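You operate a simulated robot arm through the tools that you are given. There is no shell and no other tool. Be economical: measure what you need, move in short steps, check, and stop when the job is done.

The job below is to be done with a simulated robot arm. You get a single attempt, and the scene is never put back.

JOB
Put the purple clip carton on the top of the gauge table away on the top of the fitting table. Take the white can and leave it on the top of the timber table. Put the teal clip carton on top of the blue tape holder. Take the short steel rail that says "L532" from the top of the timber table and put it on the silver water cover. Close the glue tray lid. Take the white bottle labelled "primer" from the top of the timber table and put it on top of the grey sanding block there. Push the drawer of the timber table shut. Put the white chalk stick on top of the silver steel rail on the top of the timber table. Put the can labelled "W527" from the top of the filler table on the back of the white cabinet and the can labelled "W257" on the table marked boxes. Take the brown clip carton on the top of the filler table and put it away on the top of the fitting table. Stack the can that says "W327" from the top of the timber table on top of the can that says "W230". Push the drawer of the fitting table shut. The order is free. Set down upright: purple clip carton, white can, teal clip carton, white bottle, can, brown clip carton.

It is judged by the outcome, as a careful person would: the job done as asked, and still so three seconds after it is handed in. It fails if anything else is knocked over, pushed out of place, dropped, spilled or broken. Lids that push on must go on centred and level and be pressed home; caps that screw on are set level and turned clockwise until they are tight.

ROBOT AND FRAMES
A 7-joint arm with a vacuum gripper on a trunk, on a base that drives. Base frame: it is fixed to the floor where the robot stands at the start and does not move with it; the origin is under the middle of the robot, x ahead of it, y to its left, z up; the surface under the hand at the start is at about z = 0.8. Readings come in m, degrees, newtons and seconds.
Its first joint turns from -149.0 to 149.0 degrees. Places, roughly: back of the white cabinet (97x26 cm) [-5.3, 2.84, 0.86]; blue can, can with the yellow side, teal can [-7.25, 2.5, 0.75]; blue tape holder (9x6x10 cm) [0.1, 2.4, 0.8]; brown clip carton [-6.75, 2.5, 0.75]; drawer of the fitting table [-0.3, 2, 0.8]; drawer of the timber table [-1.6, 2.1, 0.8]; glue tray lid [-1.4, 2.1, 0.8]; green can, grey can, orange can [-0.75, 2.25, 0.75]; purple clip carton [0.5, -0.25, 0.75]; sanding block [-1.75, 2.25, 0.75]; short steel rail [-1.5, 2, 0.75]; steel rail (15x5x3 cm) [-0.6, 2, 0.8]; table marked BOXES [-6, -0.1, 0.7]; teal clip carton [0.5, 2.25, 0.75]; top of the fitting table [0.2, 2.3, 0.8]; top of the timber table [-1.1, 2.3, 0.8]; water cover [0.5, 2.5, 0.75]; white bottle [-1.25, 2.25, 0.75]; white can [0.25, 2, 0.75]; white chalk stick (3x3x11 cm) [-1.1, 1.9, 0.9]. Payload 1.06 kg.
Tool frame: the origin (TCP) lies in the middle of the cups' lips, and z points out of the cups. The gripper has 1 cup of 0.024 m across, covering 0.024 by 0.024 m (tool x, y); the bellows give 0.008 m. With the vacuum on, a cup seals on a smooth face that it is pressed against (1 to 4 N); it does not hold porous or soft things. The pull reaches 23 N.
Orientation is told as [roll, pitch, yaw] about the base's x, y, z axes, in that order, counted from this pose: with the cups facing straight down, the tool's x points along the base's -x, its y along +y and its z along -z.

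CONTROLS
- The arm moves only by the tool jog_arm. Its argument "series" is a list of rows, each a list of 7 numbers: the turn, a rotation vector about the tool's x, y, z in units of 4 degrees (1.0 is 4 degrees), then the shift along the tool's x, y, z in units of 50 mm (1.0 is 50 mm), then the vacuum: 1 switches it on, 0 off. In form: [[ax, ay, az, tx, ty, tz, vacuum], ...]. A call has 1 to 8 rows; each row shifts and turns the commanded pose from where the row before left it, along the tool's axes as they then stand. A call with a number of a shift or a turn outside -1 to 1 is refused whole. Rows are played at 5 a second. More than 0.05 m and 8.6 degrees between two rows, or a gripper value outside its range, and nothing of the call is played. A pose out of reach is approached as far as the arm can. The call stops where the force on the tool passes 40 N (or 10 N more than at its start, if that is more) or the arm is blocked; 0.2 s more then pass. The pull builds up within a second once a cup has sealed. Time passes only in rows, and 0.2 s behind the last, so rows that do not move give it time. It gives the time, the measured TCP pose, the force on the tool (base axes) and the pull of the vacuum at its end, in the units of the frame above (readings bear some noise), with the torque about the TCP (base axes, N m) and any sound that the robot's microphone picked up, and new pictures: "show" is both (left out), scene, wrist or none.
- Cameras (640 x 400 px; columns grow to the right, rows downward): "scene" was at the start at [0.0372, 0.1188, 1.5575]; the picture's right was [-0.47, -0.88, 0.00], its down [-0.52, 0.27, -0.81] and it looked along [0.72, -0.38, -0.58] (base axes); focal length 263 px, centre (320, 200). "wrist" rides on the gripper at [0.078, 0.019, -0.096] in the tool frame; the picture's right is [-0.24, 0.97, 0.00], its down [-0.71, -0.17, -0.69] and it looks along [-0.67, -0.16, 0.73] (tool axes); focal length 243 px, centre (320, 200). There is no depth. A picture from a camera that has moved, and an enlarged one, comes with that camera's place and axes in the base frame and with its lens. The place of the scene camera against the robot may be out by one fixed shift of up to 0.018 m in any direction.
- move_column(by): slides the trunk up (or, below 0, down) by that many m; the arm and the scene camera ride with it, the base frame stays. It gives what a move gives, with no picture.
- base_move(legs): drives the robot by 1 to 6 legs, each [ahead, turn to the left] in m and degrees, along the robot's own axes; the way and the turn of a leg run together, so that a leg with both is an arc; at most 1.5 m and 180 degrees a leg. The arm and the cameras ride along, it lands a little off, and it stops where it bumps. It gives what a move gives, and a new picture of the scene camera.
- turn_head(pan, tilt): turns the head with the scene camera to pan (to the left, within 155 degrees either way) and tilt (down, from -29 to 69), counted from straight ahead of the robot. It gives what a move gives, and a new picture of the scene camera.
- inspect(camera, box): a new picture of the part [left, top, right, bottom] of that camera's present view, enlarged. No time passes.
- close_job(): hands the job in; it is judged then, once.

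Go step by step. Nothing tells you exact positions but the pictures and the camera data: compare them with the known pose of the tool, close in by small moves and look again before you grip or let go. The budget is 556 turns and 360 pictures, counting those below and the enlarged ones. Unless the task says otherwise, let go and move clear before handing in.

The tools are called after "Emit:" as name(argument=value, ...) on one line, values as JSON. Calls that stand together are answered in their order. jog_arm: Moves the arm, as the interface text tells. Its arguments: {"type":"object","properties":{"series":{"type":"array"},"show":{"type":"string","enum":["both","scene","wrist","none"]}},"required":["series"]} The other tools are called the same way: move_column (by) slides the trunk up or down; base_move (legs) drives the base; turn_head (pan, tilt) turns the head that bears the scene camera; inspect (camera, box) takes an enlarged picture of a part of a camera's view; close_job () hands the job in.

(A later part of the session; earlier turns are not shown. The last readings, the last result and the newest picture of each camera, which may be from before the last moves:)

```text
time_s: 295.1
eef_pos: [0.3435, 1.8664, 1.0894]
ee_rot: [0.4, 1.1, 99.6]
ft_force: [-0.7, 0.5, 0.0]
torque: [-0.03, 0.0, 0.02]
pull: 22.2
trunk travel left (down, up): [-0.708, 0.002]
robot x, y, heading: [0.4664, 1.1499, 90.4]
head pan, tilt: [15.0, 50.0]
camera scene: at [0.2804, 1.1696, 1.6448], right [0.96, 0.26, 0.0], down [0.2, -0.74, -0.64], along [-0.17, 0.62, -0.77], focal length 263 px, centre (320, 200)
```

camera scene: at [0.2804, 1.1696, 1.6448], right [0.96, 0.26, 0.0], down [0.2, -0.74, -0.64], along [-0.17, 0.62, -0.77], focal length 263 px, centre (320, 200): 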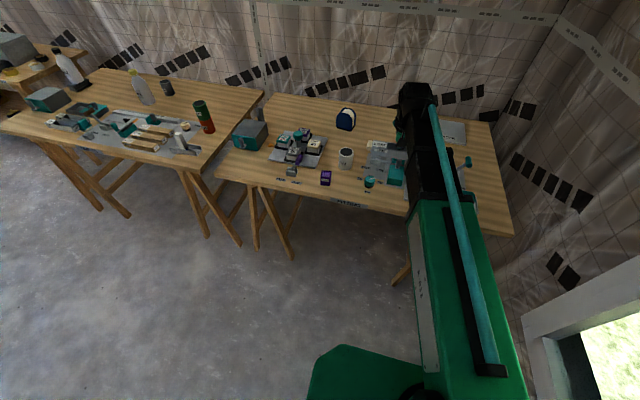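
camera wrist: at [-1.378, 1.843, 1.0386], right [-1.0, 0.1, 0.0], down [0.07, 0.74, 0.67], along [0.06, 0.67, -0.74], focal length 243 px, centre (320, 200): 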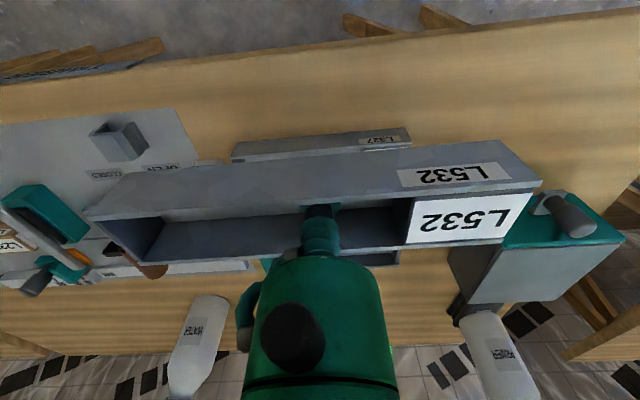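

Emit:
base_move(legs=[[0.38, 0]])

Emit:
jog_arm(series=[[0, 0, 0, -0.2, -0.9, 0, 1], [0, 0, 0, -0.2, -0.9, 0, 1], [0, 0, 0, -0.2, -0.9, 0, 1], [0, 0, 0, 0, 0, 0, 1]], show="wrist")

```text
time_s: 297.6
eef_pos: [0.3366, 2.2531, 1.0891]
ee_rot: [0.3, 1.1, 99.9]
ft_force: [0.2, 0.7, -1.1]
torque: [-0.05, -0.03, -0.03]
pull: 22.8
trunk travel left (down, up): [-0.708, 0.002]
robot x, y, heading: [0.4637, 1.5369, 90.7]
head pan, tilt: [15.0, 50.0]
camera scene: at [0.2774, 1.5566, 1.6448], right [0.96, 0.27, 0.0], down [0.21, -0.74, -0.64], along [-0.17, 0.62, -0.77], focal length 263 px, centre (320, 200)
```

scene: 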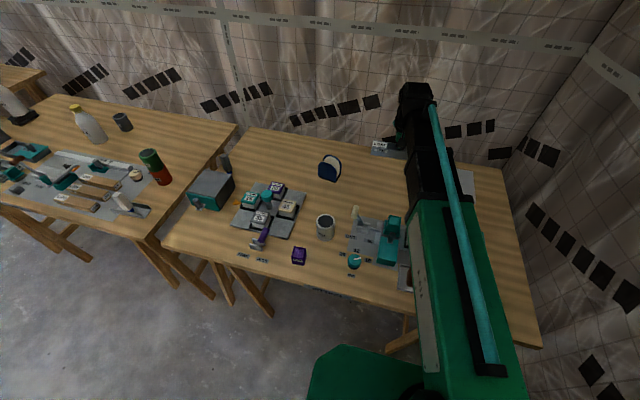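

```text
time_s: 298.6
eef_pos: [0.4652, 2.3037, 1.0888]
ee_rot: [0.3, 1.2, 99.9]
ft_force: [-0.7, -0.3, -0.5]
torque: [-0.04, -0.01, -0.01]
pull: 23.6
trunk travel left (down, up): [-0.708, 0.002]
robot x, y, heading: [0.4649, 1.5396, 90.2]
head pan, tilt: [15.0, 50.0]
camera wrist: at [0.4609, 2.227, 1.1857], right [-1.0, 0.06, 0.0], down [0.05, 0.74, 0.67], along [0.04, 0.67, -0.74], focal length 243 px, centre (320, 200)
```

wrist: 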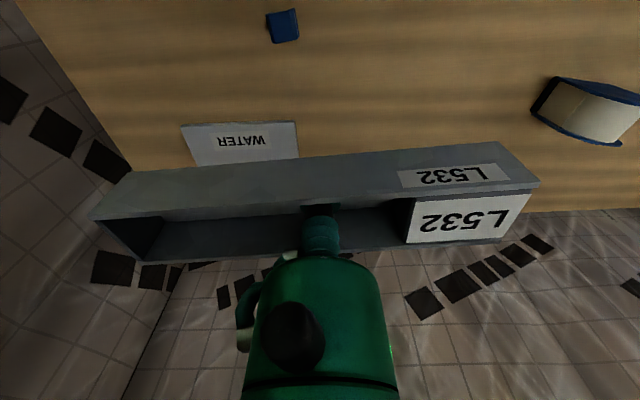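

Water cover spans x 0.51–0.70 with front edge y≈2.39. Carrying the rail over it.

Emit:
jog_arm(series=[[0, 0, 0, -0.577, -0.796, 0, 1], [0, 0, 0, -0.577, -0.796, 0, 1], [0, 0, 0, -0.577, -0.796, 0, 1], [0, 0, 0, -0.577, -0.796, 0, 1], [0, 0, 0.9, 0, 0, 0, 1], [0, 0, 0, 0, 0, 1, 1], [0, 0, 0, 0, 0, 1, 1], [0, 0, 0, 0, 0, 0, 1]], show="both")

```text
time_s: 300.4
eef_pos: [0.6007, 2.4421, 0.9874]
ee_rot: [0.2, 1.1, 96.3]
ft_force: [-0.2, 0.1, -2.2]
torque: [-0.02, 0.0, -0.01]
pull: 22.8
trunk travel left (down, up): [-0.708, 0.002]
robot x, y, heading: [0.4615, 1.5382, 90.4]
head pan, tilt: [15.0, 50.0]
camera scene: at [0.2774, 1.5556, 1.6448], right [0.96, 0.27, 0.0], down [0.21, -0.74, -0.64], along [-0.17, 0.62, -0.77], focal length 263 px, centre (320, 200)
camera wrist: at [0.5914, 2.3664, 1.0832], right [-0.99, 0.13, 0.0], down [0.09, 0.74, 0.67], along [0.09, 0.67, -0.74], focal length 243 px, centre (320, 200)
```

scene: 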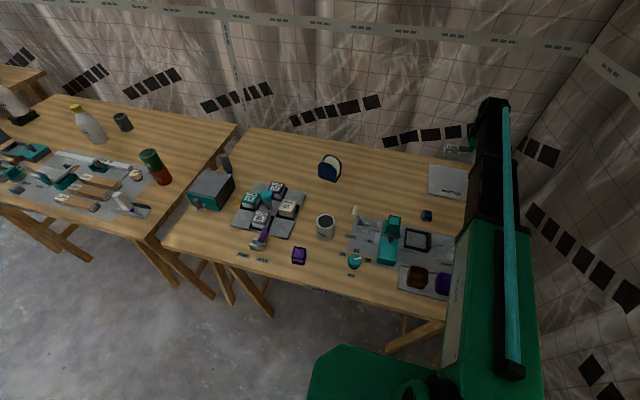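
wrist: 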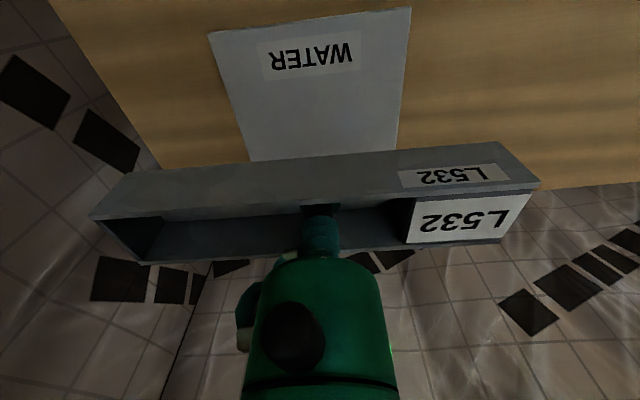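

Rail is aligned over the cover. Lowering to contact.

Emit:
jog_arm(series=[[0, 0, 0, 0, -0.06, 1, 1], [0, 0, 0, 0, 0, 1, 1], [0, 0, 0, 0, 0, 0.9, 1], [0, 0, 0, 0, 0, 0, 1]], show="wrist")

```text
time_s: 301.4
eef_pos: [0.6056, 2.4403, 0.8414]
ee_rot: [0.3, 1.1, 96.3]
ft_force: [-0.6, 0.2, -1.2]
torque: [-0.03, -0.01, 0.0]
pull: 22.4
trunk travel left (down, up): [-0.708, 0.002]
robot x, y, heading: [0.4626, 1.5409, 90.5]
head pan, tilt: [15.0, 50.0]
camera wrist: at [0.5955, 2.3644, 0.9368], right [-0.99, 0.13, 0.0], down [0.09, 0.74, 0.67], along [0.09, 0.66, -0.74], focal length 243 px, centre (320, 200)
```

wrist: 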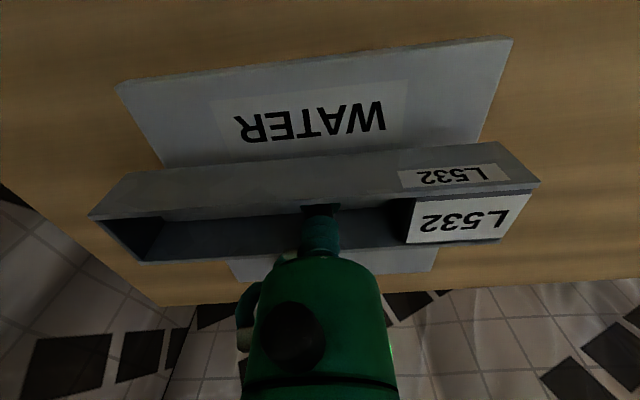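

Emit:
jog_arm(series=[[0, 0, 0, 0, 0, 0.25, 1], [0, 0, 0, 0, 0, 0.1, 1], [0, 0, 0, 0, 0, 0.06, 1], [0, 0, 0, 0, 0, 0.05, 1], [0, 0, 0, 0, 0, 0, 1]], show="none")

```text
time_s: 302.6
eef_pos: [0.6036, 2.4432, 0.8175]
ee_rot: [0.3, 1.0, 96.4]
ft_force: [-0.4, -0.6, -1.6]
torque: [-0.03, -0.02, 0.04]
pull: 22.9
trunk travel left (down, up): [-0.708, 0.002]
robot x, y, heading: [0.4584, 1.5395, 90.2]
head pan, tilt: [15.0, 50.0]
```

Emit:
jog_arm(series=[[0, 0, 0, 0, 0, 0.05, 1], [0, 0, 0, 0, 0, 0.05, 1], [0, 0, 0, 0, 0, 0, 1]], show="none")

Emit:
jog_arm(series=[[0, 0, 0, 0, 0, 0.04, 1], [0, 0, 0, 0, 0, 0.04, 1], [0, 0, 0, 0, 0, 0, 1]], show="wrist")

```text
time_s: 303.4
eef_pos: [0.6044, 2.4416, 0.8141]
ee_rot: [0.2, 1.0, 96.3]
ft_force: [1.2, 3.8, 14.3]
torque: [0.1, -0.01, 0.0]
pull: 22.9
trunk travel left (down, up): [-0.708, 0.002]
robot x, y, heading: [0.4633, 1.5369, 90.6]
head pan, tilt: [15.0, 50.0]
```

```text
time_s: 304.1
eef_pos: [0.6046, 2.4415, 0.8095]
ee_rot: [0.2, 0.9, 96.4]
ft_force: [-0.4, 5.1, 16.5]
torque: [0.02, 0.0, -0.03]
pull: 22.3
trunk travel left (down, up): [-0.708, 0.002]
robot x, y, heading: [0.4615, 1.5355, 90.4]
head pan, tilt: [15.0, 50.0]
camera wrist: at [0.5945, 2.3643, 0.9062], right [-0.99, 0.13, 0.0], down [0.09, 0.74, 0.67], along [0.09, 0.67, -0.74], focal length 243 px, centre (320, 200)
```

wrist: 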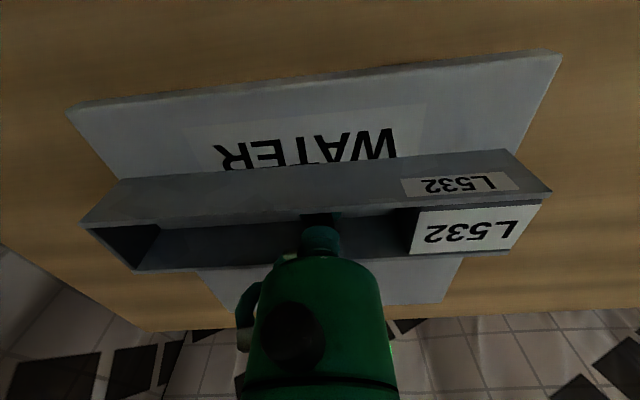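

Emit:
jog_arm(series=[[0, 0, 0, 0, 0, -0.08, 1], [0, 0, 0, 0, 0, 0, 0], [0, 0, 0, 0, 0, 0, 0], [0, 0, 0, 0, 0, 0, 0], [0, 0, 0, 0, 0, 0, 0], [0, 0, 0, 0, 0, -0.1, 0], [0, 0, 0, 0, 0, -0.6, 0], [0, 0, 0, 0, 0, -1, 0]], show="none")

Emit:
jog_arm(series=[[0, 0, 0, 0, 0, -1, 0], [0, 0, 0, 0, 0, -1, 0], [0, 0, 0, 0, 0, -1, 0], [0, 0, 0, 1, 0, 0, 0], [0, 0, 0, 0, 0, 0, 0]], show="wrist")

```text
time_s: 305.9
eef_pos: [0.6007, 2.4415, 0.898]
ee_rot: [0.3, 1.2, 96.3]
ft_force: [0.1, 0.0, 0.3]
torque: [0.02, 0.0, 0.0]
pull: 0.0
trunk travel left (down, up): [-0.708, 0.002]
robot x, y, heading: [0.4621, 1.538, 90.4]
head pan, tilt: [15.0, 50.0]
```

```text
time_s: 307.1
eef_pos: [0.6077, 2.396, 1.0497]
ee_rot: [0.3, 1.1, 96.2]
ft_force: [0.2, -0.5, 0.0]
torque: [-0.01, 0.01, -0.01]
pull: 0.0
trunk travel left (down, up): [-0.708, 0.002]
robot x, y, heading: [0.4635, 1.5396, 90.5]
head pan, tilt: [15.0, 50.0]
camera wrist: at [0.5976, 2.3198, 1.1449], right [-0.99, 0.13, 0.0], down [0.09, 0.74, 0.67], along [0.09, 0.66, -0.74], focal length 243 px, centre (320, 200)
```

wrist: 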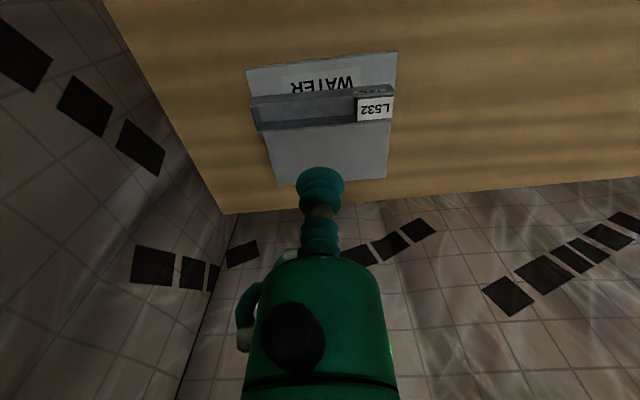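

L532 rests on the water cover. Next the white can W702.

Emit:
jog_arm(series=[[0, 0, 0, 0.61, 0.7, 0, 0], [0, 0, 0, 0.61, 0.7, 0, 0], [0, 0, 0, 0.61, 0.7, 0, 0], [0, 0, 0, 0.61, 0.7, 0, 0], [0, 0, 0, 0.61, 0.7, 0, 0], [0, 0, 0, 0.61, 0.7, 0, 0], [0, 0, 0, 0.61, 0.7, 0, 0], [0, 0, 0, 0.61, 0.7, 0, 0]], show="none")

Emit:
jog_arm(series=[[0, 0, 0, 0.61, 0.7, 0, 0], [0, 0, 0, 0.61, 0.7, 0, 0], [0, 0, 0, 0, 0, 0, 0]], show="both")

Emit:
inspect(camera="wrist", box=[330, 60, 470, 180])

```text
time_s: 308.9
eef_pos: [0.3568, 2.1214, 1.0531]
ee_rot: [0.2, 1.1, 96.3]
ft_force: [0.7, 1.1, 1.2]
torque: [0.03, -0.03, 0.01]
pull: 0.0
trunk travel left (down, up): [-0.708, 0.002]
robot x, y, heading: [0.4596, 1.5395, 90.5]
head pan, tilt: [15.0, 50.0]
```

```text
time_s: 309.8
eef_pos: [0.2938, 2.055, 1.0546]
ee_rot: [0.3, 1.1, 96.3]
ft_force: [0.6, 0.3, 0.3]
torque: [0.01, 0.01, 0.0]
pull: 0.1
trunk travel left (down, up): [-0.708, 0.002]
robot x, y, heading: [0.4659, 1.5368, 90.8]
head pan, tilt: [15.0, 50.0]
camera scene: at [0.2776, 1.5559, 1.6448], right [0.96, 0.27, 0.0], down [0.2, -0.74, -0.64], along [-0.17, 0.62, -0.77], focal length 263 px, centre (320, 200)
camera wrist: at [0.2845, 1.9783, 1.1515], right [-0.99, 0.13, 0.0], down [0.09, 0.74, 0.67], along [0.09, 0.66, -0.74], focal length 243 px, centre (320, 200)
```

scene: 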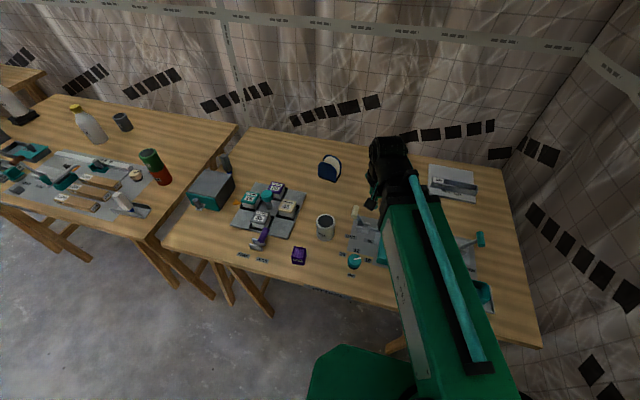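
wrist: 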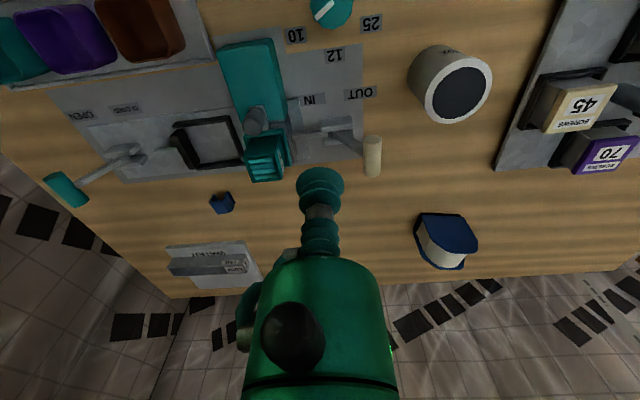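

```text
3.33 times, centred on (400, 120) of wrist
camera zoom: at [0.2845, 1.9783, 1.1515], right [-0.99, 0.13, 0.0], down [0.09, 0.74, 0.67], along [0.09, 0.66, -0.74], focal length 809 px, centre (53, 467)
```

zoom: 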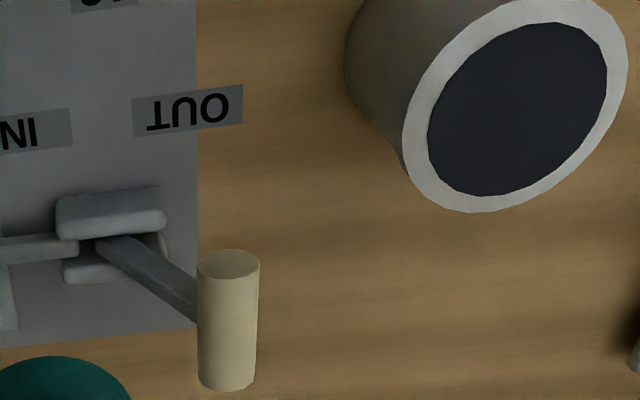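

Emit:
jog_arm(series=[[0, 0, 0, 0, 0.9, 0, 0], [0, 0, 0, 0, 0.9, 0, 0], [0, 0, 0, 0, 0, 0, 0]], show="wrist")

Emit:
inspect(camera="wrist", box=[290, 60, 430, 180])

```text
time_s: 310.6
eef_pos: [0.2061, 2.0434, 1.0553]
ee_rot: [0.3, 0.9, 96.3]
ft_force: [0.0, -0.3, -1.0]
torque: [0.0, -0.01, 0.02]
pull: 0.1
trunk travel left (down, up): [-0.708, 0.002]
robot x, y, heading: [0.4623, 1.5377, 90.4]
head pan, tilt: [15.0, 50.0]
camera wrist: at [0.1965, 1.9665, 1.1514], right [-0.99, 0.13, 0.0], down [0.09, 0.74, 0.67], along [0.09, 0.66, -0.74], focal length 243 px, centre (320, 200)
```

wrist: 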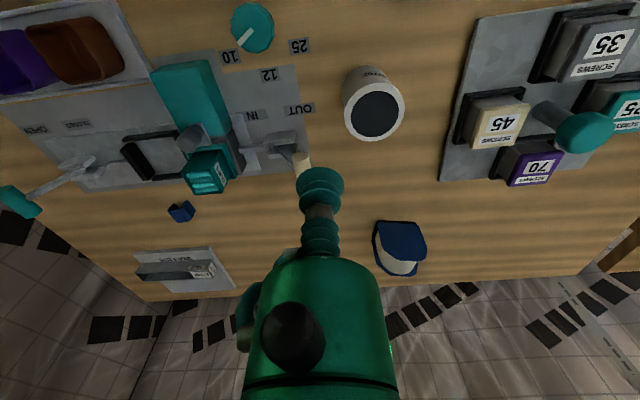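

```text
3.33 times, centred on (360, 120) of wrist
camera zoom: at [0.1965, 1.9665, 1.1514], right [-0.99, 0.13, 0.0], down [0.09, 0.74, 0.67], along [0.09, 0.66, -0.74], focal length 809 px, centre (187, 467)
```

zoom: 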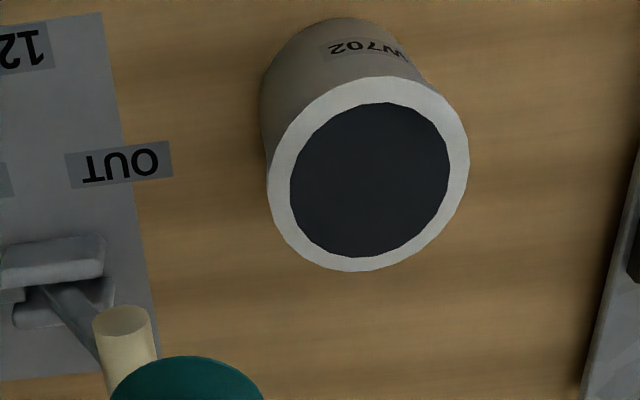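

W702 top: (0.151, 2.083, 0.885). Descending on it.

Emit:
jog_arm(series=[[0, 0, 0, -0.453, 0.5, 0, 0], [0, 0, 0, -0.453, 0.5, 0, 0], [0, 0, 0, 0, 0, 1, 0], [0, 0, 0, 0, 0, 1, 0], [0, 0, 0, 0, 0, 0.8, 0], [0, 0, 0, 0, 0, 0, 0]], show="wrist")

```text
time_s: 311.9
eef_pos: [0.1524, 2.0794, 0.9166]
ee_rot: [0.2, 1.0, 96.3]
ft_force: [0.1, -0.9, 0.0]
torque: [-0.02, 0.01, 0.05]
pull: 0.1
trunk travel left (down, up): [-0.708, 0.002]
robot x, y, heading: [0.4637, 1.541, 90.5]
head pan, tilt: [15.0, 50.0]
camera wrist: at [0.1429, 2.0031, 1.0132], right [-0.99, 0.13, 0.0], down [0.09, 0.74, 0.67], along [0.09, 0.67, -0.74], focal length 243 px, centre (320, 200)
```

wrist: 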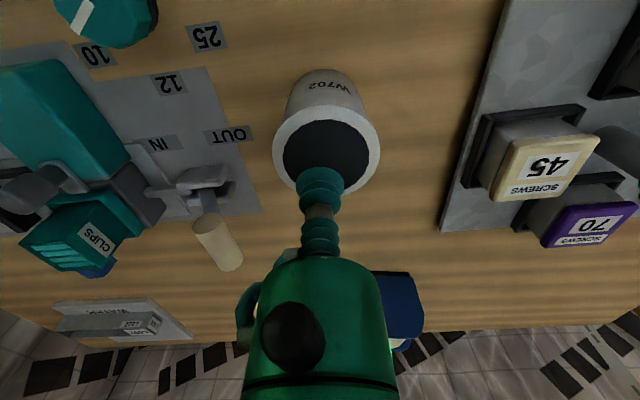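

Emit:
jog_arm(series=[[0, 0, 0, 0, 0.04, 0.45, 1], [0, 0, 0, 0, 0, 0.14, 1], [0, 0, 0, 0, 0, 0.06, 1], [0, 0, 0, 0, 0, 0.05, 1], [0, 0, 0, 0, 0, 0, 1], [0, 0, 0, 0, 0, 0, 1]], show="none")

```text
time_s: 313.4
eef_pos: [0.1501, 2.0794, 0.8824]
ee_rot: [0.4, 1.1, 96.3]
ft_force: [-0.3, -3.9, 11.5]
torque: [0.12, 0.01, 0.04]
pull: 23.1
trunk travel left (down, up): [-0.708, 0.002]
robot x, y, heading: [0.4635, 1.5373, 90.3]
head pan, tilt: [15.0, 50.0]
```

Sealed. Lifting and carrying it to the timber table.

Emit:
jog_arm(series=[[0, 0, 0, 0, 0, -0.3, 1], [0, 0, 0, 0, 0, -1, 1], [0, 0, 0, 0, 0, -1, 1], [0, 0, 0, 0, 0, -1, 1], [0, 0, 0, 0, 0, -1, 1], [0, 0, 0, 0, 0, 0, 1]], show="wrist")

Emit:
base_move(legs=[[-0.34, 0], [0, 90], [1.2, 0], [0, -90], [0.3, 0]])

```text
time_s: 314.8
eef_pos: [0.1493, 2.0863, 1.0961]
ee_rot: [0.2, 1.1, 96.4]
ft_force: [0.3, 0.1, -2.3]
torque: [-0.03, 0.0, -0.02]
pull: 22.2
trunk travel left (down, up): [-0.708, 0.002]
robot x, y, heading: [0.4619, 1.535, 90.5]
head pan, tilt: [15.0, 50.0]
camera wrist: at [0.14, 2.0094, 1.1932], right [-0.99, 0.13, 0.0], down [0.09, 0.74, 0.67], along [0.09, 0.66, -0.74], focal length 243 px, centre (320, 200)
```

wrist: 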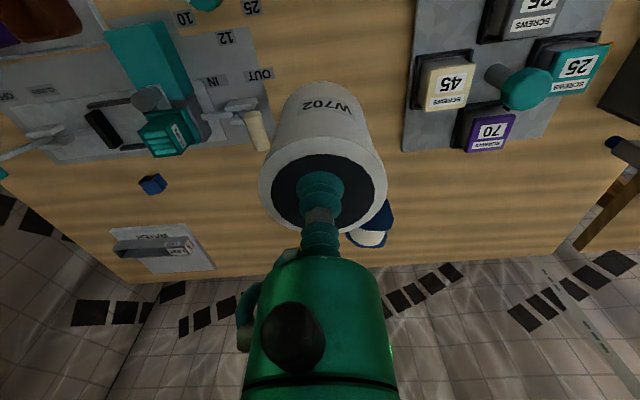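

```text
time_s: 331.9
eef_pos: [-1.0094, 2.0787, 1.096]
ee_rot: [0.3, 1.2, 94.3]
ft_force: [-0.2, 0.5, -2.1]
torque: [-0.01, -0.03, -0.01]
pull: 22.8
trunk travel left (down, up): [-0.708, 0.002]
robot x, y, heading: [-0.7131, 1.5178, 88.7]
head pan, tilt: [15.0, 50.0]
camera scene: at [-0.8996, 1.5445, 1.6448], right [0.97, 0.23, 0.0], down [0.18, -0.75, -0.64], along [-0.15, 0.62, -0.77], focal length 263 px, centre (320, 200)
```

scene: 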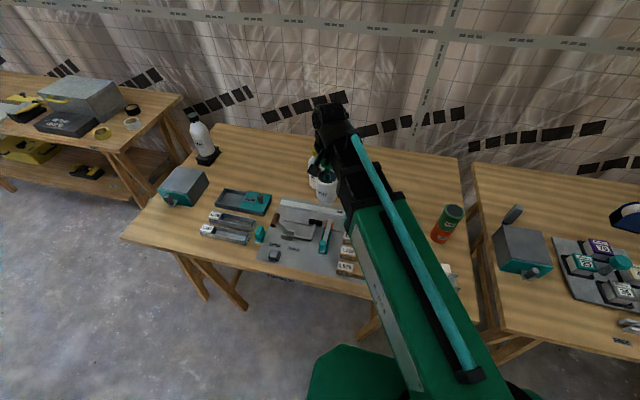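

Emit:
jog_arm(series=[[0, 0, 0, 0, -0.98, 0, 1], [0, 0, 0, 0, -0.98, 0, 1], [0, 0, 0, 0, -0.98, 0, 1], [0, 0, 0, 0, -0.98, 0, 1], [0, 0, 0, -0.92, 0, 0, 1], [0, 0, 0, -0.92, 0, 0, 1], [0, 0, 0, -0.92, 0, 0, 1], [0, 0, 0, -0.92, 0, 0, 1]], show="none")

Emit:
jog_arm(series=[[0, 0, 0, -0.92, 0, 0, 1], [0, 0, 0, -0.92, 0, 0, 1], [0, 0, 0, 0, 0, 1, 1], [0, 0, 0, 0, 0, 1, 1], [0, 0, 0, 0, 0, 0.6, 1], [0, 0, 0, 0, 0, 0, 1]], show="both")

```text
time_s: 333.6
eef_pos: [-0.8274, 2.2768, 1.0938]
ee_rot: [0.3, 1.1, 94.2]
ft_force: [0.7, -0.3, -3.0]
torque: [-0.01, -0.01, -0.05]
pull: 23.3
trunk travel left (down, up): [-0.708, 0.002]
robot x, y, heading: [-0.7141, 1.5168, 88.6]
head pan, tilt: [15.0, 50.0]
```

```text
time_s: 335.1
eef_pos: [-0.834, 2.3637, 0.9601]
ee_rot: [0.3, 1.2, 94.3]
ft_force: [-0.4, -0.5, -0.8]
torque: [-0.02, -0.01, -0.01]
pull: 22.8
trunk travel left (down, up): [-0.708, 0.002]
robot x, y, heading: [-0.7145, 1.5195, 88.5]
head pan, tilt: [15.0, 50.0]
camera scene: at [-0.8995, 1.5435, 1.6448], right [0.97, 0.23, 0.0], down [0.18, -0.74, -0.64], along [-0.15, 0.62, -0.77], focal length 263 px, centre (320, 200)
camera wrist: at [-0.8458, 2.2882, 1.0567], right [-0.99, 0.16, 0.0], down [0.12, 0.73, 0.67], along [0.11, 0.66, -0.74], focal length 243 px, centre (320, 200)
```

scene: 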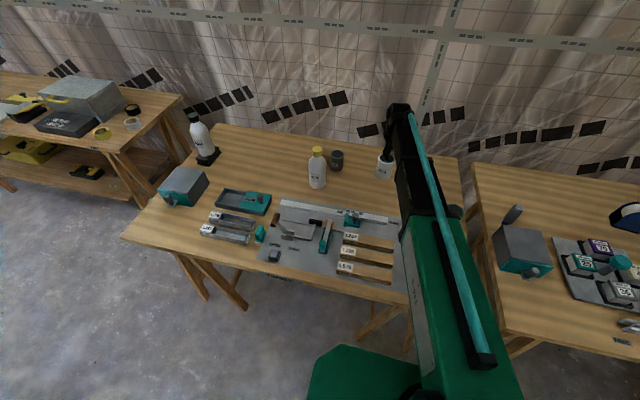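
wrist: 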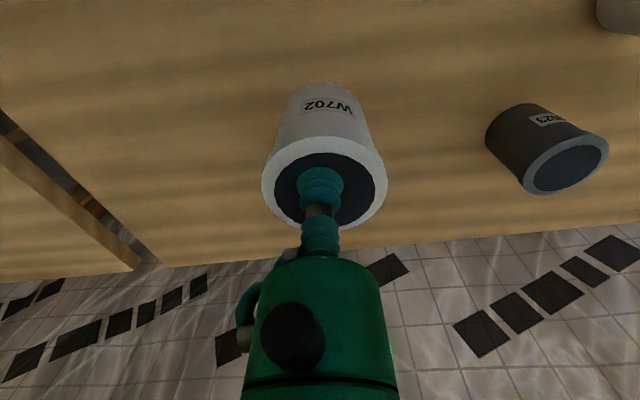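

Free spot. Lowering the white can.

Emit:
jog_arm(series=[[0, 0, 0, 0, 0, 0.8, 1], [0, 0, 0, 0, 0, 0.5, 1], [0, 0, 0, 0, 0, 0.08, 1], [0, 0, 0, 0, 0, 0.06, 1], [0, 0, 0, 0, 0, 0.05, 1], [0, 0, 0, 0, 0, 0, 1]], show="none")

```text
time_s: 336.4
eef_pos: [-0.8361, 2.3622, 0.8858]
ee_rot: [0.3, 1.0, 94.3]
ft_force: [0.7, -0.8, 2.6]
torque: [0.06, 0.0, -0.01]
pull: 22.7
trunk travel left (down, up): [-0.708, 0.002]
robot x, y, heading: [-0.717, 1.5201, 88.9]
head pan, tilt: [15.0, 50.0]
```

Emit:
jog_arm(series=[[0, 0, 0, 0, 0, 0, 0], [0, 0, 0, 0, 0, 0, 0], [0, 0, 0, 0, 0, 0, 0], [0, 0, 0, 0, 0, 0, 0], [0, 0, 0, 0, 0, -0.1, 0], [0, 0, 0, 0, 0, -1, 0], [0, 0, 0, 0, 0, -1, 0], [0, 0, 0, 0, 0, -1, 0]], show="wrist")

```text
time_s: 338.2
eef_pos: [-0.836, 2.3662, 1.0449]
ee_rot: [0.3, 1.1, 94.3]
ft_force: [0.4, -0.7, 0.2]
torque: [0.0, 0.02, -0.02]
pull: 0.0
trunk travel left (down, up): [-0.708, 0.002]
robot x, y, heading: [-0.7161, 1.5225, 88.6]
head pan, tilt: [15.0, 50.0]
camera wrist: at [-0.8473, 2.2901, 1.1407], right [-0.99, 0.16, 0.0], down [0.12, 0.73, 0.67], along [0.11, 0.66, -0.74], focal length 243 px, centre (320, 200)
```

wrist: 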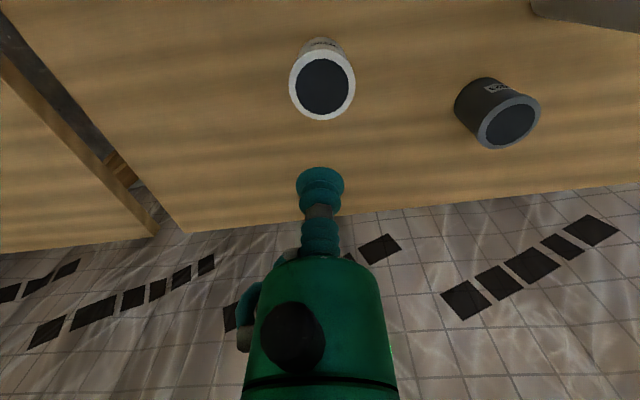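

White can placed. Now heading to the filler table; turning toward -x and looking down the room.

Emit:
base_move(legs=[[-0.45, 0], [0, 91]])

Emit:
turn_head(pan=10, tilt=15)

```text
time_s: 344.8
eef_pos: [-1.5707, 0.9305, 1.0437]
ee_rot: [0.2, 1.1, -174.7]
ft_force: [0.9, 0.1, -0.2]
torque: [0.0, 0.02, 0.03]
pull: 0.0
trunk travel left (down, up): [-0.708, 0.002]
robot x, y, heading: [-0.7281, 1.0632, 179.2]
head pan, tilt: [15.0, 50.0]
camera scene: at [-0.7521, 0.8646, 1.6448], right [-0.25, 0.97, 0.0], down [0.74, 0.19, -0.64], along [-0.62, -0.16, -0.77], focal length 263 px, centre (320, 200)
```

scene: 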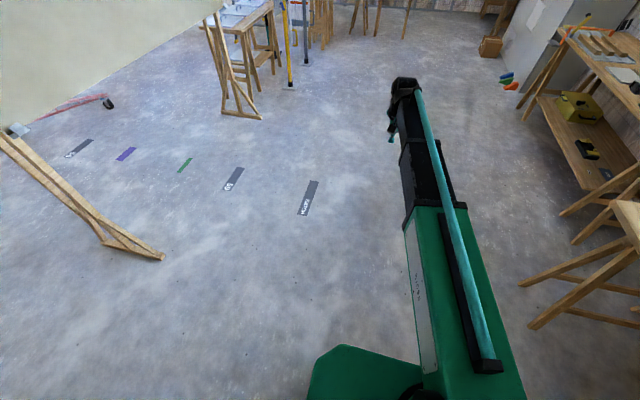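

```text
time_s: 345.9
eef_pos: [-1.571, 0.93, 1.0426]
ee_rot: [0.3, 1.0, -174.7]
ft_force: [-0.4, 0.7, -0.4]
torque: [0.0, 0.0, 0.01]
pull: 0.2
trunk travel left (down, up): [-0.708, 0.002]
robot x, y, heading: [-0.7295, 1.0639, 179.4]
head pan, tilt: [10.0, 15.0]
camera scene: at [-0.7698, 0.8686, 1.6985], right [-0.17, 0.99, 0.0], down [0.26, 0.04, -0.97], along [-0.95, -0.16, -0.26], focal length 263 px, centre (320, 200)
```

scene: 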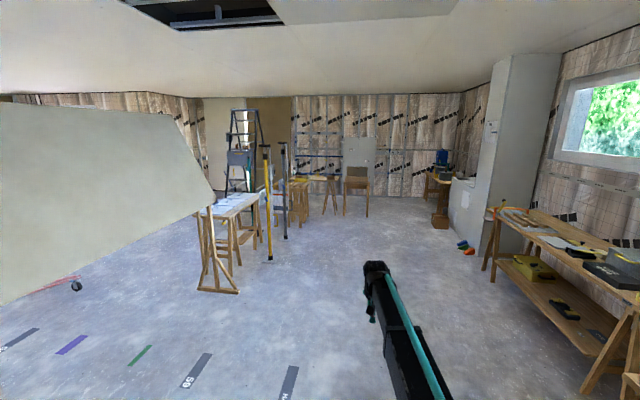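

The lane along y≈1 is clear. Driving ahead.

Emit:
base_move(legs=[[1.5, 0], [1.5, 0], [0.8, 0]])

Emit:
turn_head(pan=-20, tilt=20)

```text
time_s: 364.0
eef_pos: [-5.3252, 1.0746, 1.0427]
ee_rot: [0.3, 1.1, -176.1]
ft_force: [-0.8, 0.2, 0.2]
torque: [0.01, 0.01, -0.01]
pull: 0.0
trunk travel left (down, up): [-0.708, 0.002]
robot x, y, heading: [-4.4793, 1.1883, 178.0]
head pan, tilt: [10.0, 15.0]
camera scene: at [-4.5251, 0.9953, 1.6985], right [-0.14, 0.99, 0.0], down [0.26, 0.04, -0.97], along [-0.96, -0.14, -0.26], focal length 263 px, centre (320, 200)
```

scene: 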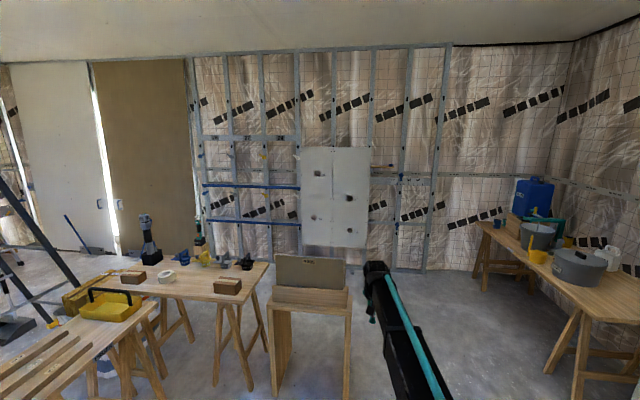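

```text
time_s: 364.9
eef_pos: [-5.3249, 1.0751, 1.0439]
ee_rot: [0.2, 1.2, -176.0]
ft_force: [0.6, -0.4, 0.2]
torque: [0.05, 0.01, -0.01]
pull: 0.0
trunk travel left (down, up): [-0.708, 0.002]
robot x, y, heading: [-4.4771, 1.1897, 178.0]
head pan, tilt: [-20.0, 20.0]
camera scene: at [-4.5187, 1.0432, 1.6904], right [0.37, 0.93, 0.0], down [0.32, -0.13, -0.94], along [-0.87, 0.35, -0.34], focal length 263 px, centre (320, 200)
```

scene: 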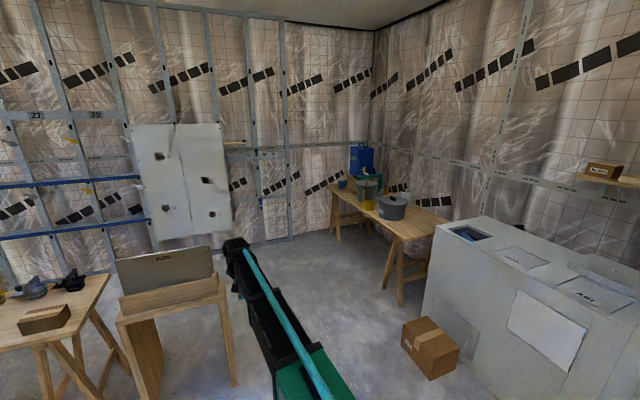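

Emit:
inspect(camera="scene", box=[400, 150, 640, 300])

Emit:
inspect(camera="scene", box=[320, 130, 460, 250])

Emit:
inspect(camera="scene", box=[0, 230, 240, 380])

```text
2.67 times, centred on (520, 225) of scene
camera zoom: at [-4.5187, 1.0432, 1.6904], right [0.37, 0.93, 0.0], down [0.32, -0.13, -0.94], along [-0.87, 0.35, -0.34], focal length 702 px, centre (-213, 133)
```

zoom: 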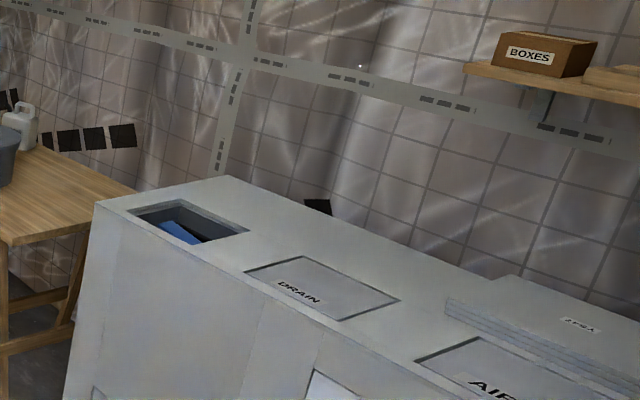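

```text
3.33 times, centred on (390, 190) of scene
camera zoom: at [-4.5187, 1.0432, 1.6904], right [0.37, 0.93, 0.0], down [0.32, -0.13, -0.94], along [-0.87, 0.35, -0.34], focal length 877 px, centre (87, 233)
```

zoom: 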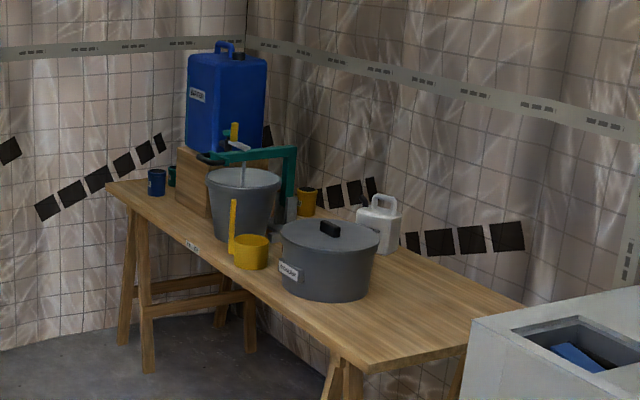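

```text
2.67 times, centred on (120, 305) of scene
camera zoom: at [-4.5187, 1.0432, 1.6904], right [0.37, 0.93, 0.0], down [0.32, -0.13, -0.94], along [-0.87, 0.35, -0.34], focal length 702 px, centre (853, -80)
```

zoom: 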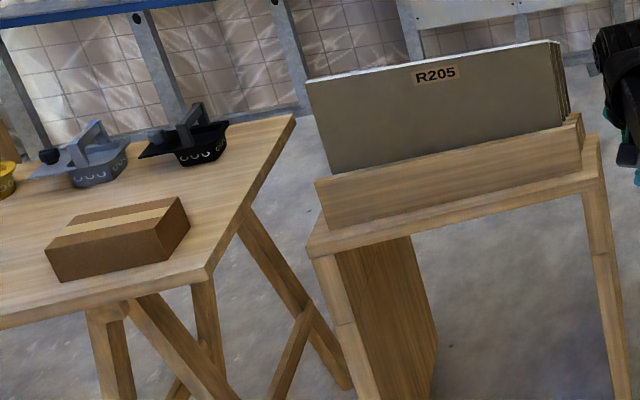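

The filler table runs x≈-7.3…-5.85 with front edge y≈2.2; the lane at y≈1.55 is free. Retracting the arm and driving there.

Emit:
jog_arm(series=[[0, 0, 0, 0.95, 0, 0, 0], [0, 0, 0, 0.95, 0, 0, 0], [0, 0, 0, 0.95, 0, 0, 0], [0, 0, 0, 0.95, 0, 0, 0], [0, 0, 0, 0.95, 0, 0, 0]], show="none")

Emit:
base_move(legs=[[0, -22], [0.95, 0], [0, 24], [1.2, 0], [0, -60]])

Emit:
turn_head(pan=10, tilt=30)

```text
time_s: 366.1
eef_pos: [-5.0848, 1.0899, 1.0489]
ee_rot: [0.4, 1.1, -176.0]
ft_force: [-0.5, 0.0, 0.6]
torque: [0.03, -0.03, 0.02]
pull: 0.1
trunk travel left (down, up): [-0.708, 0.002]
robot x, y, heading: [-4.4786, 1.1891, 178.1]
head pan, tilt: [-20.0, 20.0]
```

```text
time_s: 381.8
eef_pos: [-6.9279, 2.0197, 1.0483]
ee_rot: [0.3, 1.1, 125.9]
ft_force: [0.1, 0.2, -0.6]
torque: [-0.01, -0.02, -0.03]
pull: 0.2
trunk travel left (down, up): [-0.708, 0.002]
robot x, y, heading: [-6.5196, 1.554, 120.3]
head pan, tilt: [-20.0, 20.0]
camera scene: at [-6.6568, 1.5119, 1.6904], right [0.98, 0.18, 0.0], down [0.06, -0.34, -0.94], along [-0.17, 0.92, -0.34], focal length 263 px, centre (320, 200)
```

scene: 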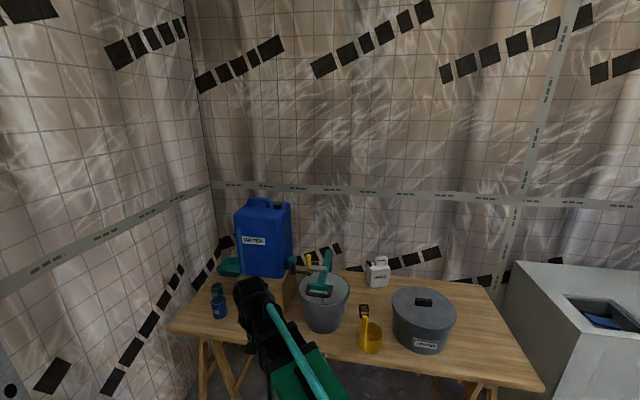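

```text
time_s: 382.7
eef_pos: [-6.9277, 2.0188, 1.0479]
ee_rot: [0.2, 1.2, 125.9]
ft_force: [0.4, 0.3, 0.9]
torque: [0.02, 0.0, 0.05]
pull: 0.0
trunk travel left (down, up): [-0.708, 0.002]
robot x, y, heading: [-6.5216, 1.5529, 120.4]
head pan, tilt: [10.0, 30.0]
camera scene: at [-6.6987, 1.4893, 1.6744], right [0.76, 0.64, 0.0], down [0.32, -0.38, -0.87], along [-0.56, 0.66, -0.5], focal length 263 px, centre (320, 200)
```

scene: 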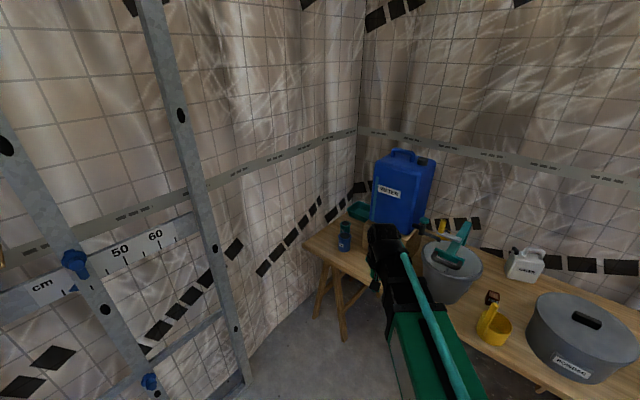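

Emit:
inspect(camera="scene", box=[320, 190, 400, 260])

Emit:
inspect(camera="scene", box=[430, 220, 550, 350])

```text
5.71 times, centred on (360, 225) of scene
camera zoom: at [-6.6987, 1.4893, 1.6744], right [0.76, 0.64, 0.0], down [0.32, -0.38, -0.87], along [-0.56, 0.66, -0.5], focal length 1504 px, centre (91, 57)
```

zoom: 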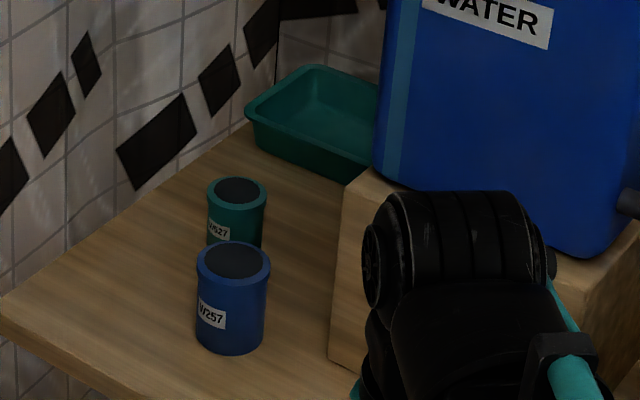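

```text
3.08 times, centred on (490, 285) of scene
camera zoom: at [-6.6987, 1.4893, 1.6744], right [0.76, 0.64, 0.0], down [0.32, -0.38, -0.87], along [-0.56, 0.66, -0.5], focal length 810 px, centre (-203, -62)
```

zoom: 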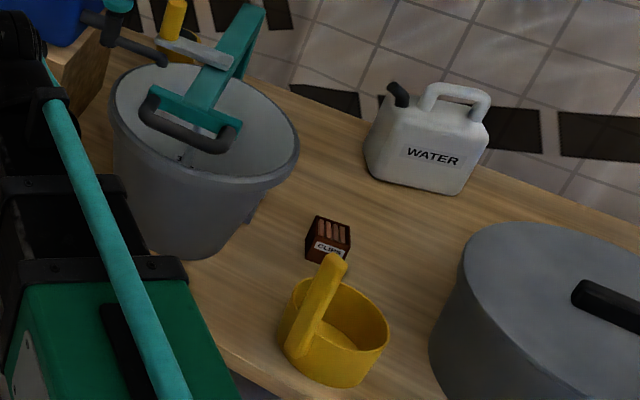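

W527 is the teal can, W257 the blue one, both near (-7.3, 2.4); the brown carton sits by the yellow scoop. I'll swing the arm right, then shift the base left toward the cans without nearing the stud wall.

Emit:
jog_arm(series=[[0, 0, 0, 0.23, -0.877, 0, 0], [0, 0, 0, 0.23, -0.877, 0, 0], [0, 0, 0, 0.23, -0.877, 0, 0], [0, 0, 0, 0.23, -0.877, 0, 0], [0, 0, 0, 0.23, -0.877, 0, 0], [0, 0, 0, 0.23, -0.877, 0, 0], [0, 0, 0, 0.23, -0.877, 0, 0], [0, 0, 0, 0.23, -0.877, 0, 0]], show="none")

Emit:
jog_arm(series=[[0, 0, 0, 0.643, -0.733, 0, 0], [0, 0, 0, 0.643, -0.733, 0, 0], [0, 0, 0, 0.643, -0.733, 0, 0], [0, 0, 0, 0.643, -0.733, 0, 0], [0, 0, 0, 0.643, -0.733, 0, 0], [0, 0, 0, 0.643, -0.733, 0, 0]], show="none")

Emit:
base_move(legs=[[0, 47], [0.44, 0], [0, -50]])

```text
time_s: 384.5
eef_pos: [-6.5912, 2.1511, 1.0461]
ee_rot: [0.2, 1.1, 126.0]
ft_force: [0.0, 0.0, -0.5]
torque: [-0.03, -0.02, 0.01]
pull: 0.0
trunk travel left (down, up): [-0.708, 0.002]
robot x, y, heading: [-6.5202, 1.556, 120.3]
head pan, tilt: [10.0, 30.0]
```

```text
time_s: 385.9
eef_pos: [-6.2973, 2.1248, 1.0517]
ee_rot: [0.3, 1.1, 126.0]
ft_force: [0.3, 0.8, 0.6]
torque: [0.0, -0.05, -0.02]
pull: 0.1
trunk travel left (down, up): [-0.708, 0.002]
robot x, y, heading: [-6.5211, 1.5554, 119.8]
head pan, tilt: [10.0, 30.0]
```

```text
time_s: 393.0
eef_pos: [-6.7061, 2.2089, 1.0516]
ee_rot: [0.3, 1.1, 123.2]
ft_force: [0.0, -0.5, 0.5]
torque: [0.0, 0.03, 0.0]
pull: 0.0
trunk travel left (down, up): [-0.708, 0.002]
robot x, y, heading: [-6.953, 1.6518, 117.3]
head pan, tilt: [10.0, 30.0]
camera scene: at [-7.135, 1.5941, 1.6744], right [0.79, 0.61, 0.0], down [0.3, -0.4, -0.87], along [-0.53, 0.69, -0.5], focal length 263 px, centre (320, 200)
```

scene: 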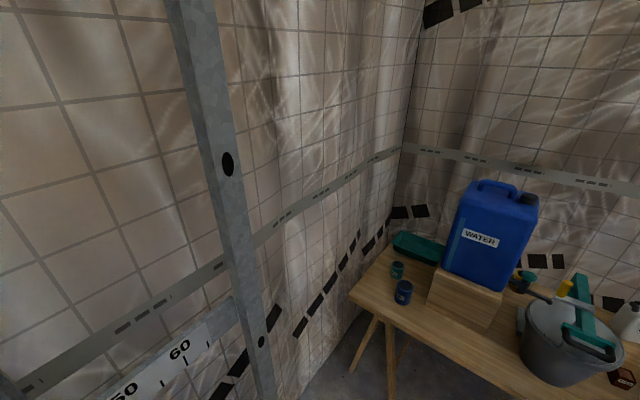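

Emit:
jog_arm(series=[[0, 0, 0, -0.62, 0.76, 0, 0], [0, 0, 0, -0.62, 0.76, 0, 0], [0, 0, 0, -0.62, 0.76, 0, 0], [0, 0, 0, -0.62, 0.76, 0, 0], [0, 0, 0, -0.62, 0.76, 0, 0], [0, 0, 0, -0.62, 0.76, 0, 0], [0, 0, 0, -0.62, 0.76, 0, 0], [0, 0, 0, -0.62, 0.76, 0, 0]], show="none")

Emit:
jog_arm(series=[[0, 0, 0, -0.5, 0.6, 0, 0], [0, 0, 0, 0, 0, 0, 0]], show="wrist")

Emit:
inspect(camera="wrist", box=[310, 60, 450, 180])

```text
time_s: 394.8
eef_pos: [-7.0963, 2.2503, 1.0474]
ee_rot: [0.2, 1.1, 123.2]
ft_force: [0.1, 0.3, 0.6]
torque: [0.01, 0.01, 0.0]
pull: 0.0
trunk travel left (down, up): [-0.708, 0.002]
robot x, y, heading: [-6.9519, 1.6524, 117.6]
head pan, tilt: [10.0, 30.0]
```

```text
time_s: 395.4
eef_pos: [-7.1338, 2.2532, 1.0457]
ee_rot: [0.4, 1.2, 123.2]
ft_force: [-0.1, 0.8, 0.1]
torque: [0.05, -0.04, -0.02]
pull: 0.0
trunk travel left (down, up): [-0.708, 0.002]
robot x, y, heading: [-6.9552, 1.6521, 117.6]
head pan, tilt: [10.0, 30.0]
camera wrist: at [-7.1077, 2.181, 1.1428], right [-0.94, -0.34, 0.0], down [-0.25, 0.7, 0.67], along [-0.22, 0.63, -0.74], focal length 243 px, centre (320, 200)
```

wrist: 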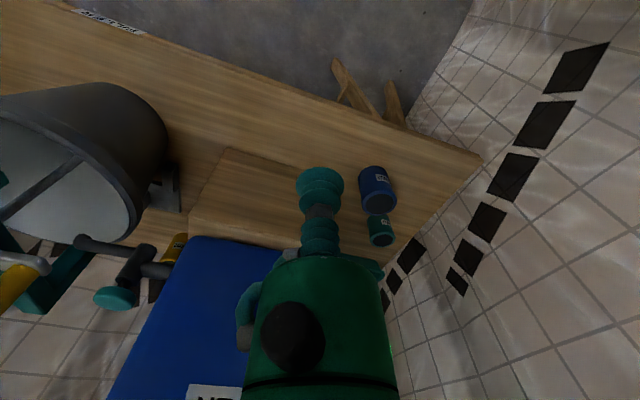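

```text
3.33 times, centred on (380, 120) of wrist
camera zoom: at [-7.1077, 2.181, 1.1428], right [-0.94, -0.34, 0.0], down [-0.25, 0.7, 0.67], along [-0.22, 0.63, -0.74], focal length 809 px, centre (120, 467)
```

zoom: 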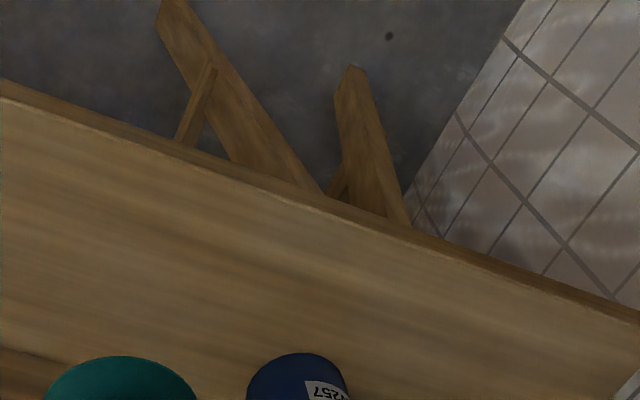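

W257's top ≈ (-7.268, 2.37). Moving closer above it.

Emit:
jog_arm(series=[[0, 0, 0, -0.75, 0.22, 0, 0], [0, 0, 0, -0.75, 0.22, 0, 0], [0, 0, 0, -0.75, 0.22, 0, 0], [0, 0, 0, -0.75, 0.22, 0, 0], [0, 0, 0, 0, 0, 0.9, 0], [0, 0, 0, 0, 0, 0.9, 0], [0, 0, 0, 0, 0, 0, 0]], show="wrist")

```text
time_s: 397.0
eef_pos: [-7.2521, 2.3531, 0.9559]
ee_rot: [0.2, 1.1, 123.3]
ft_force: [0.2, -0.5, 1.0]
torque: [-0.02, -0.02, 0.03]
pull: 0.0
trunk travel left (down, up): [-0.708, 0.002]
robot x, y, heading: [-6.9529, 1.6477, 117.2]
head pan, tilt: [10.0, 30.0]
camera wrist: at [-7.225, 2.2799, 1.0518], right [-0.94, -0.34, 0.0], down [-0.25, 0.7, 0.67], along [-0.23, 0.63, -0.74], focal length 243 px, centre (320, 200)
```

wrist: 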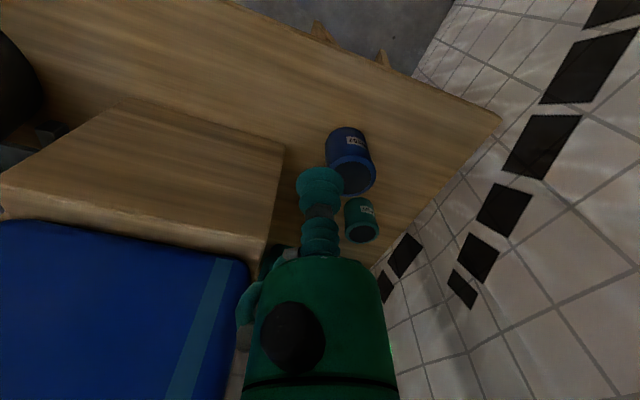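

The table is lower (≈0.70): triangulating puts W257's top at (-7.331, 2.447, 0.782). Moving above it.

Emit:
jog_arm(series=[[0, 0, 0, -0.81, 0.1, 0, 0], [0, 0, 0, -0.81, 0.1, 0, 0], [0, 0, 0, -0.81, 0.1, 0, 0], [0, 0, 0, 0, 0, 1, 0], [0, 0, 0, 0, 0, 1, 0], [0, 0, 0, 0, 0, 0.4, 0], [0, 0, 0, 0, 0, 0, 0]], show="wrist")

```text
time_s: 398.6
eef_pos: [-7.3318, 2.4462, 0.8316]
ee_rot: [0.3, 1.0, 123.2]
ft_force: [-0.2, 0.2, -0.7]
torque: [0.0, -0.02, -0.01]
pull: 0.1
trunk travel left (down, up): [-0.708, 0.002]
robot x, y, heading: [-6.953, 1.6545, 117.4]
head pan, tilt: [10.0, 30.0]
camera wrist: at [-7.3049, 2.3744, 0.9276], right [-0.94, -0.34, 0.0], down [-0.25, 0.7, 0.67], along [-0.23, 0.63, -0.74], focal length 243 px, centre (320, 200)
```

wrist: 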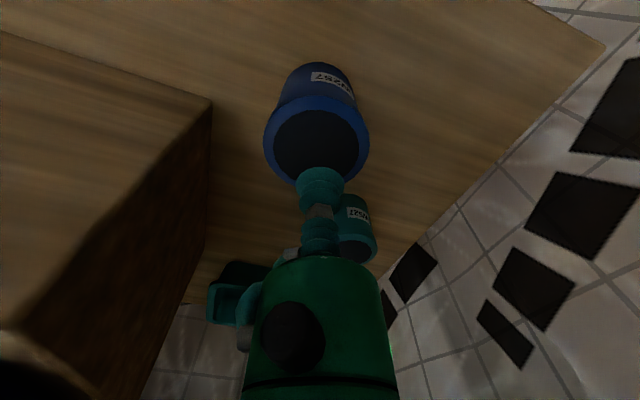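

Emit:
jog_arm(series=[[0, 0, 0, -0.06, -0.03, 0.7, 1], [0, 0, 0, 0, 0, 0.25, 1], [0, 0, 0, 0, 0, 0.06, 1], [0, 0, 0, 0, 0, 0.06, 1], [0, 0, 0, 0, 0, 0, 1], [0, 0, 0, 0, 0, 0, 1]], show="none")

```text
time_s: 400.0
eef_pos: [-7.3316, 2.4479, 0.7816]
ee_rot: [0.1, 1.0, 123.3]
ft_force: [-4.5, 1.8, 22.8]
torque: [0.09, -0.05, 0.0]
pull: 23.5
trunk travel left (down, up): [-0.708, 0.002]
robot x, y, heading: [-6.9513, 1.6513, 117.3]
head pan, tilt: [10.0, 30.0]
```

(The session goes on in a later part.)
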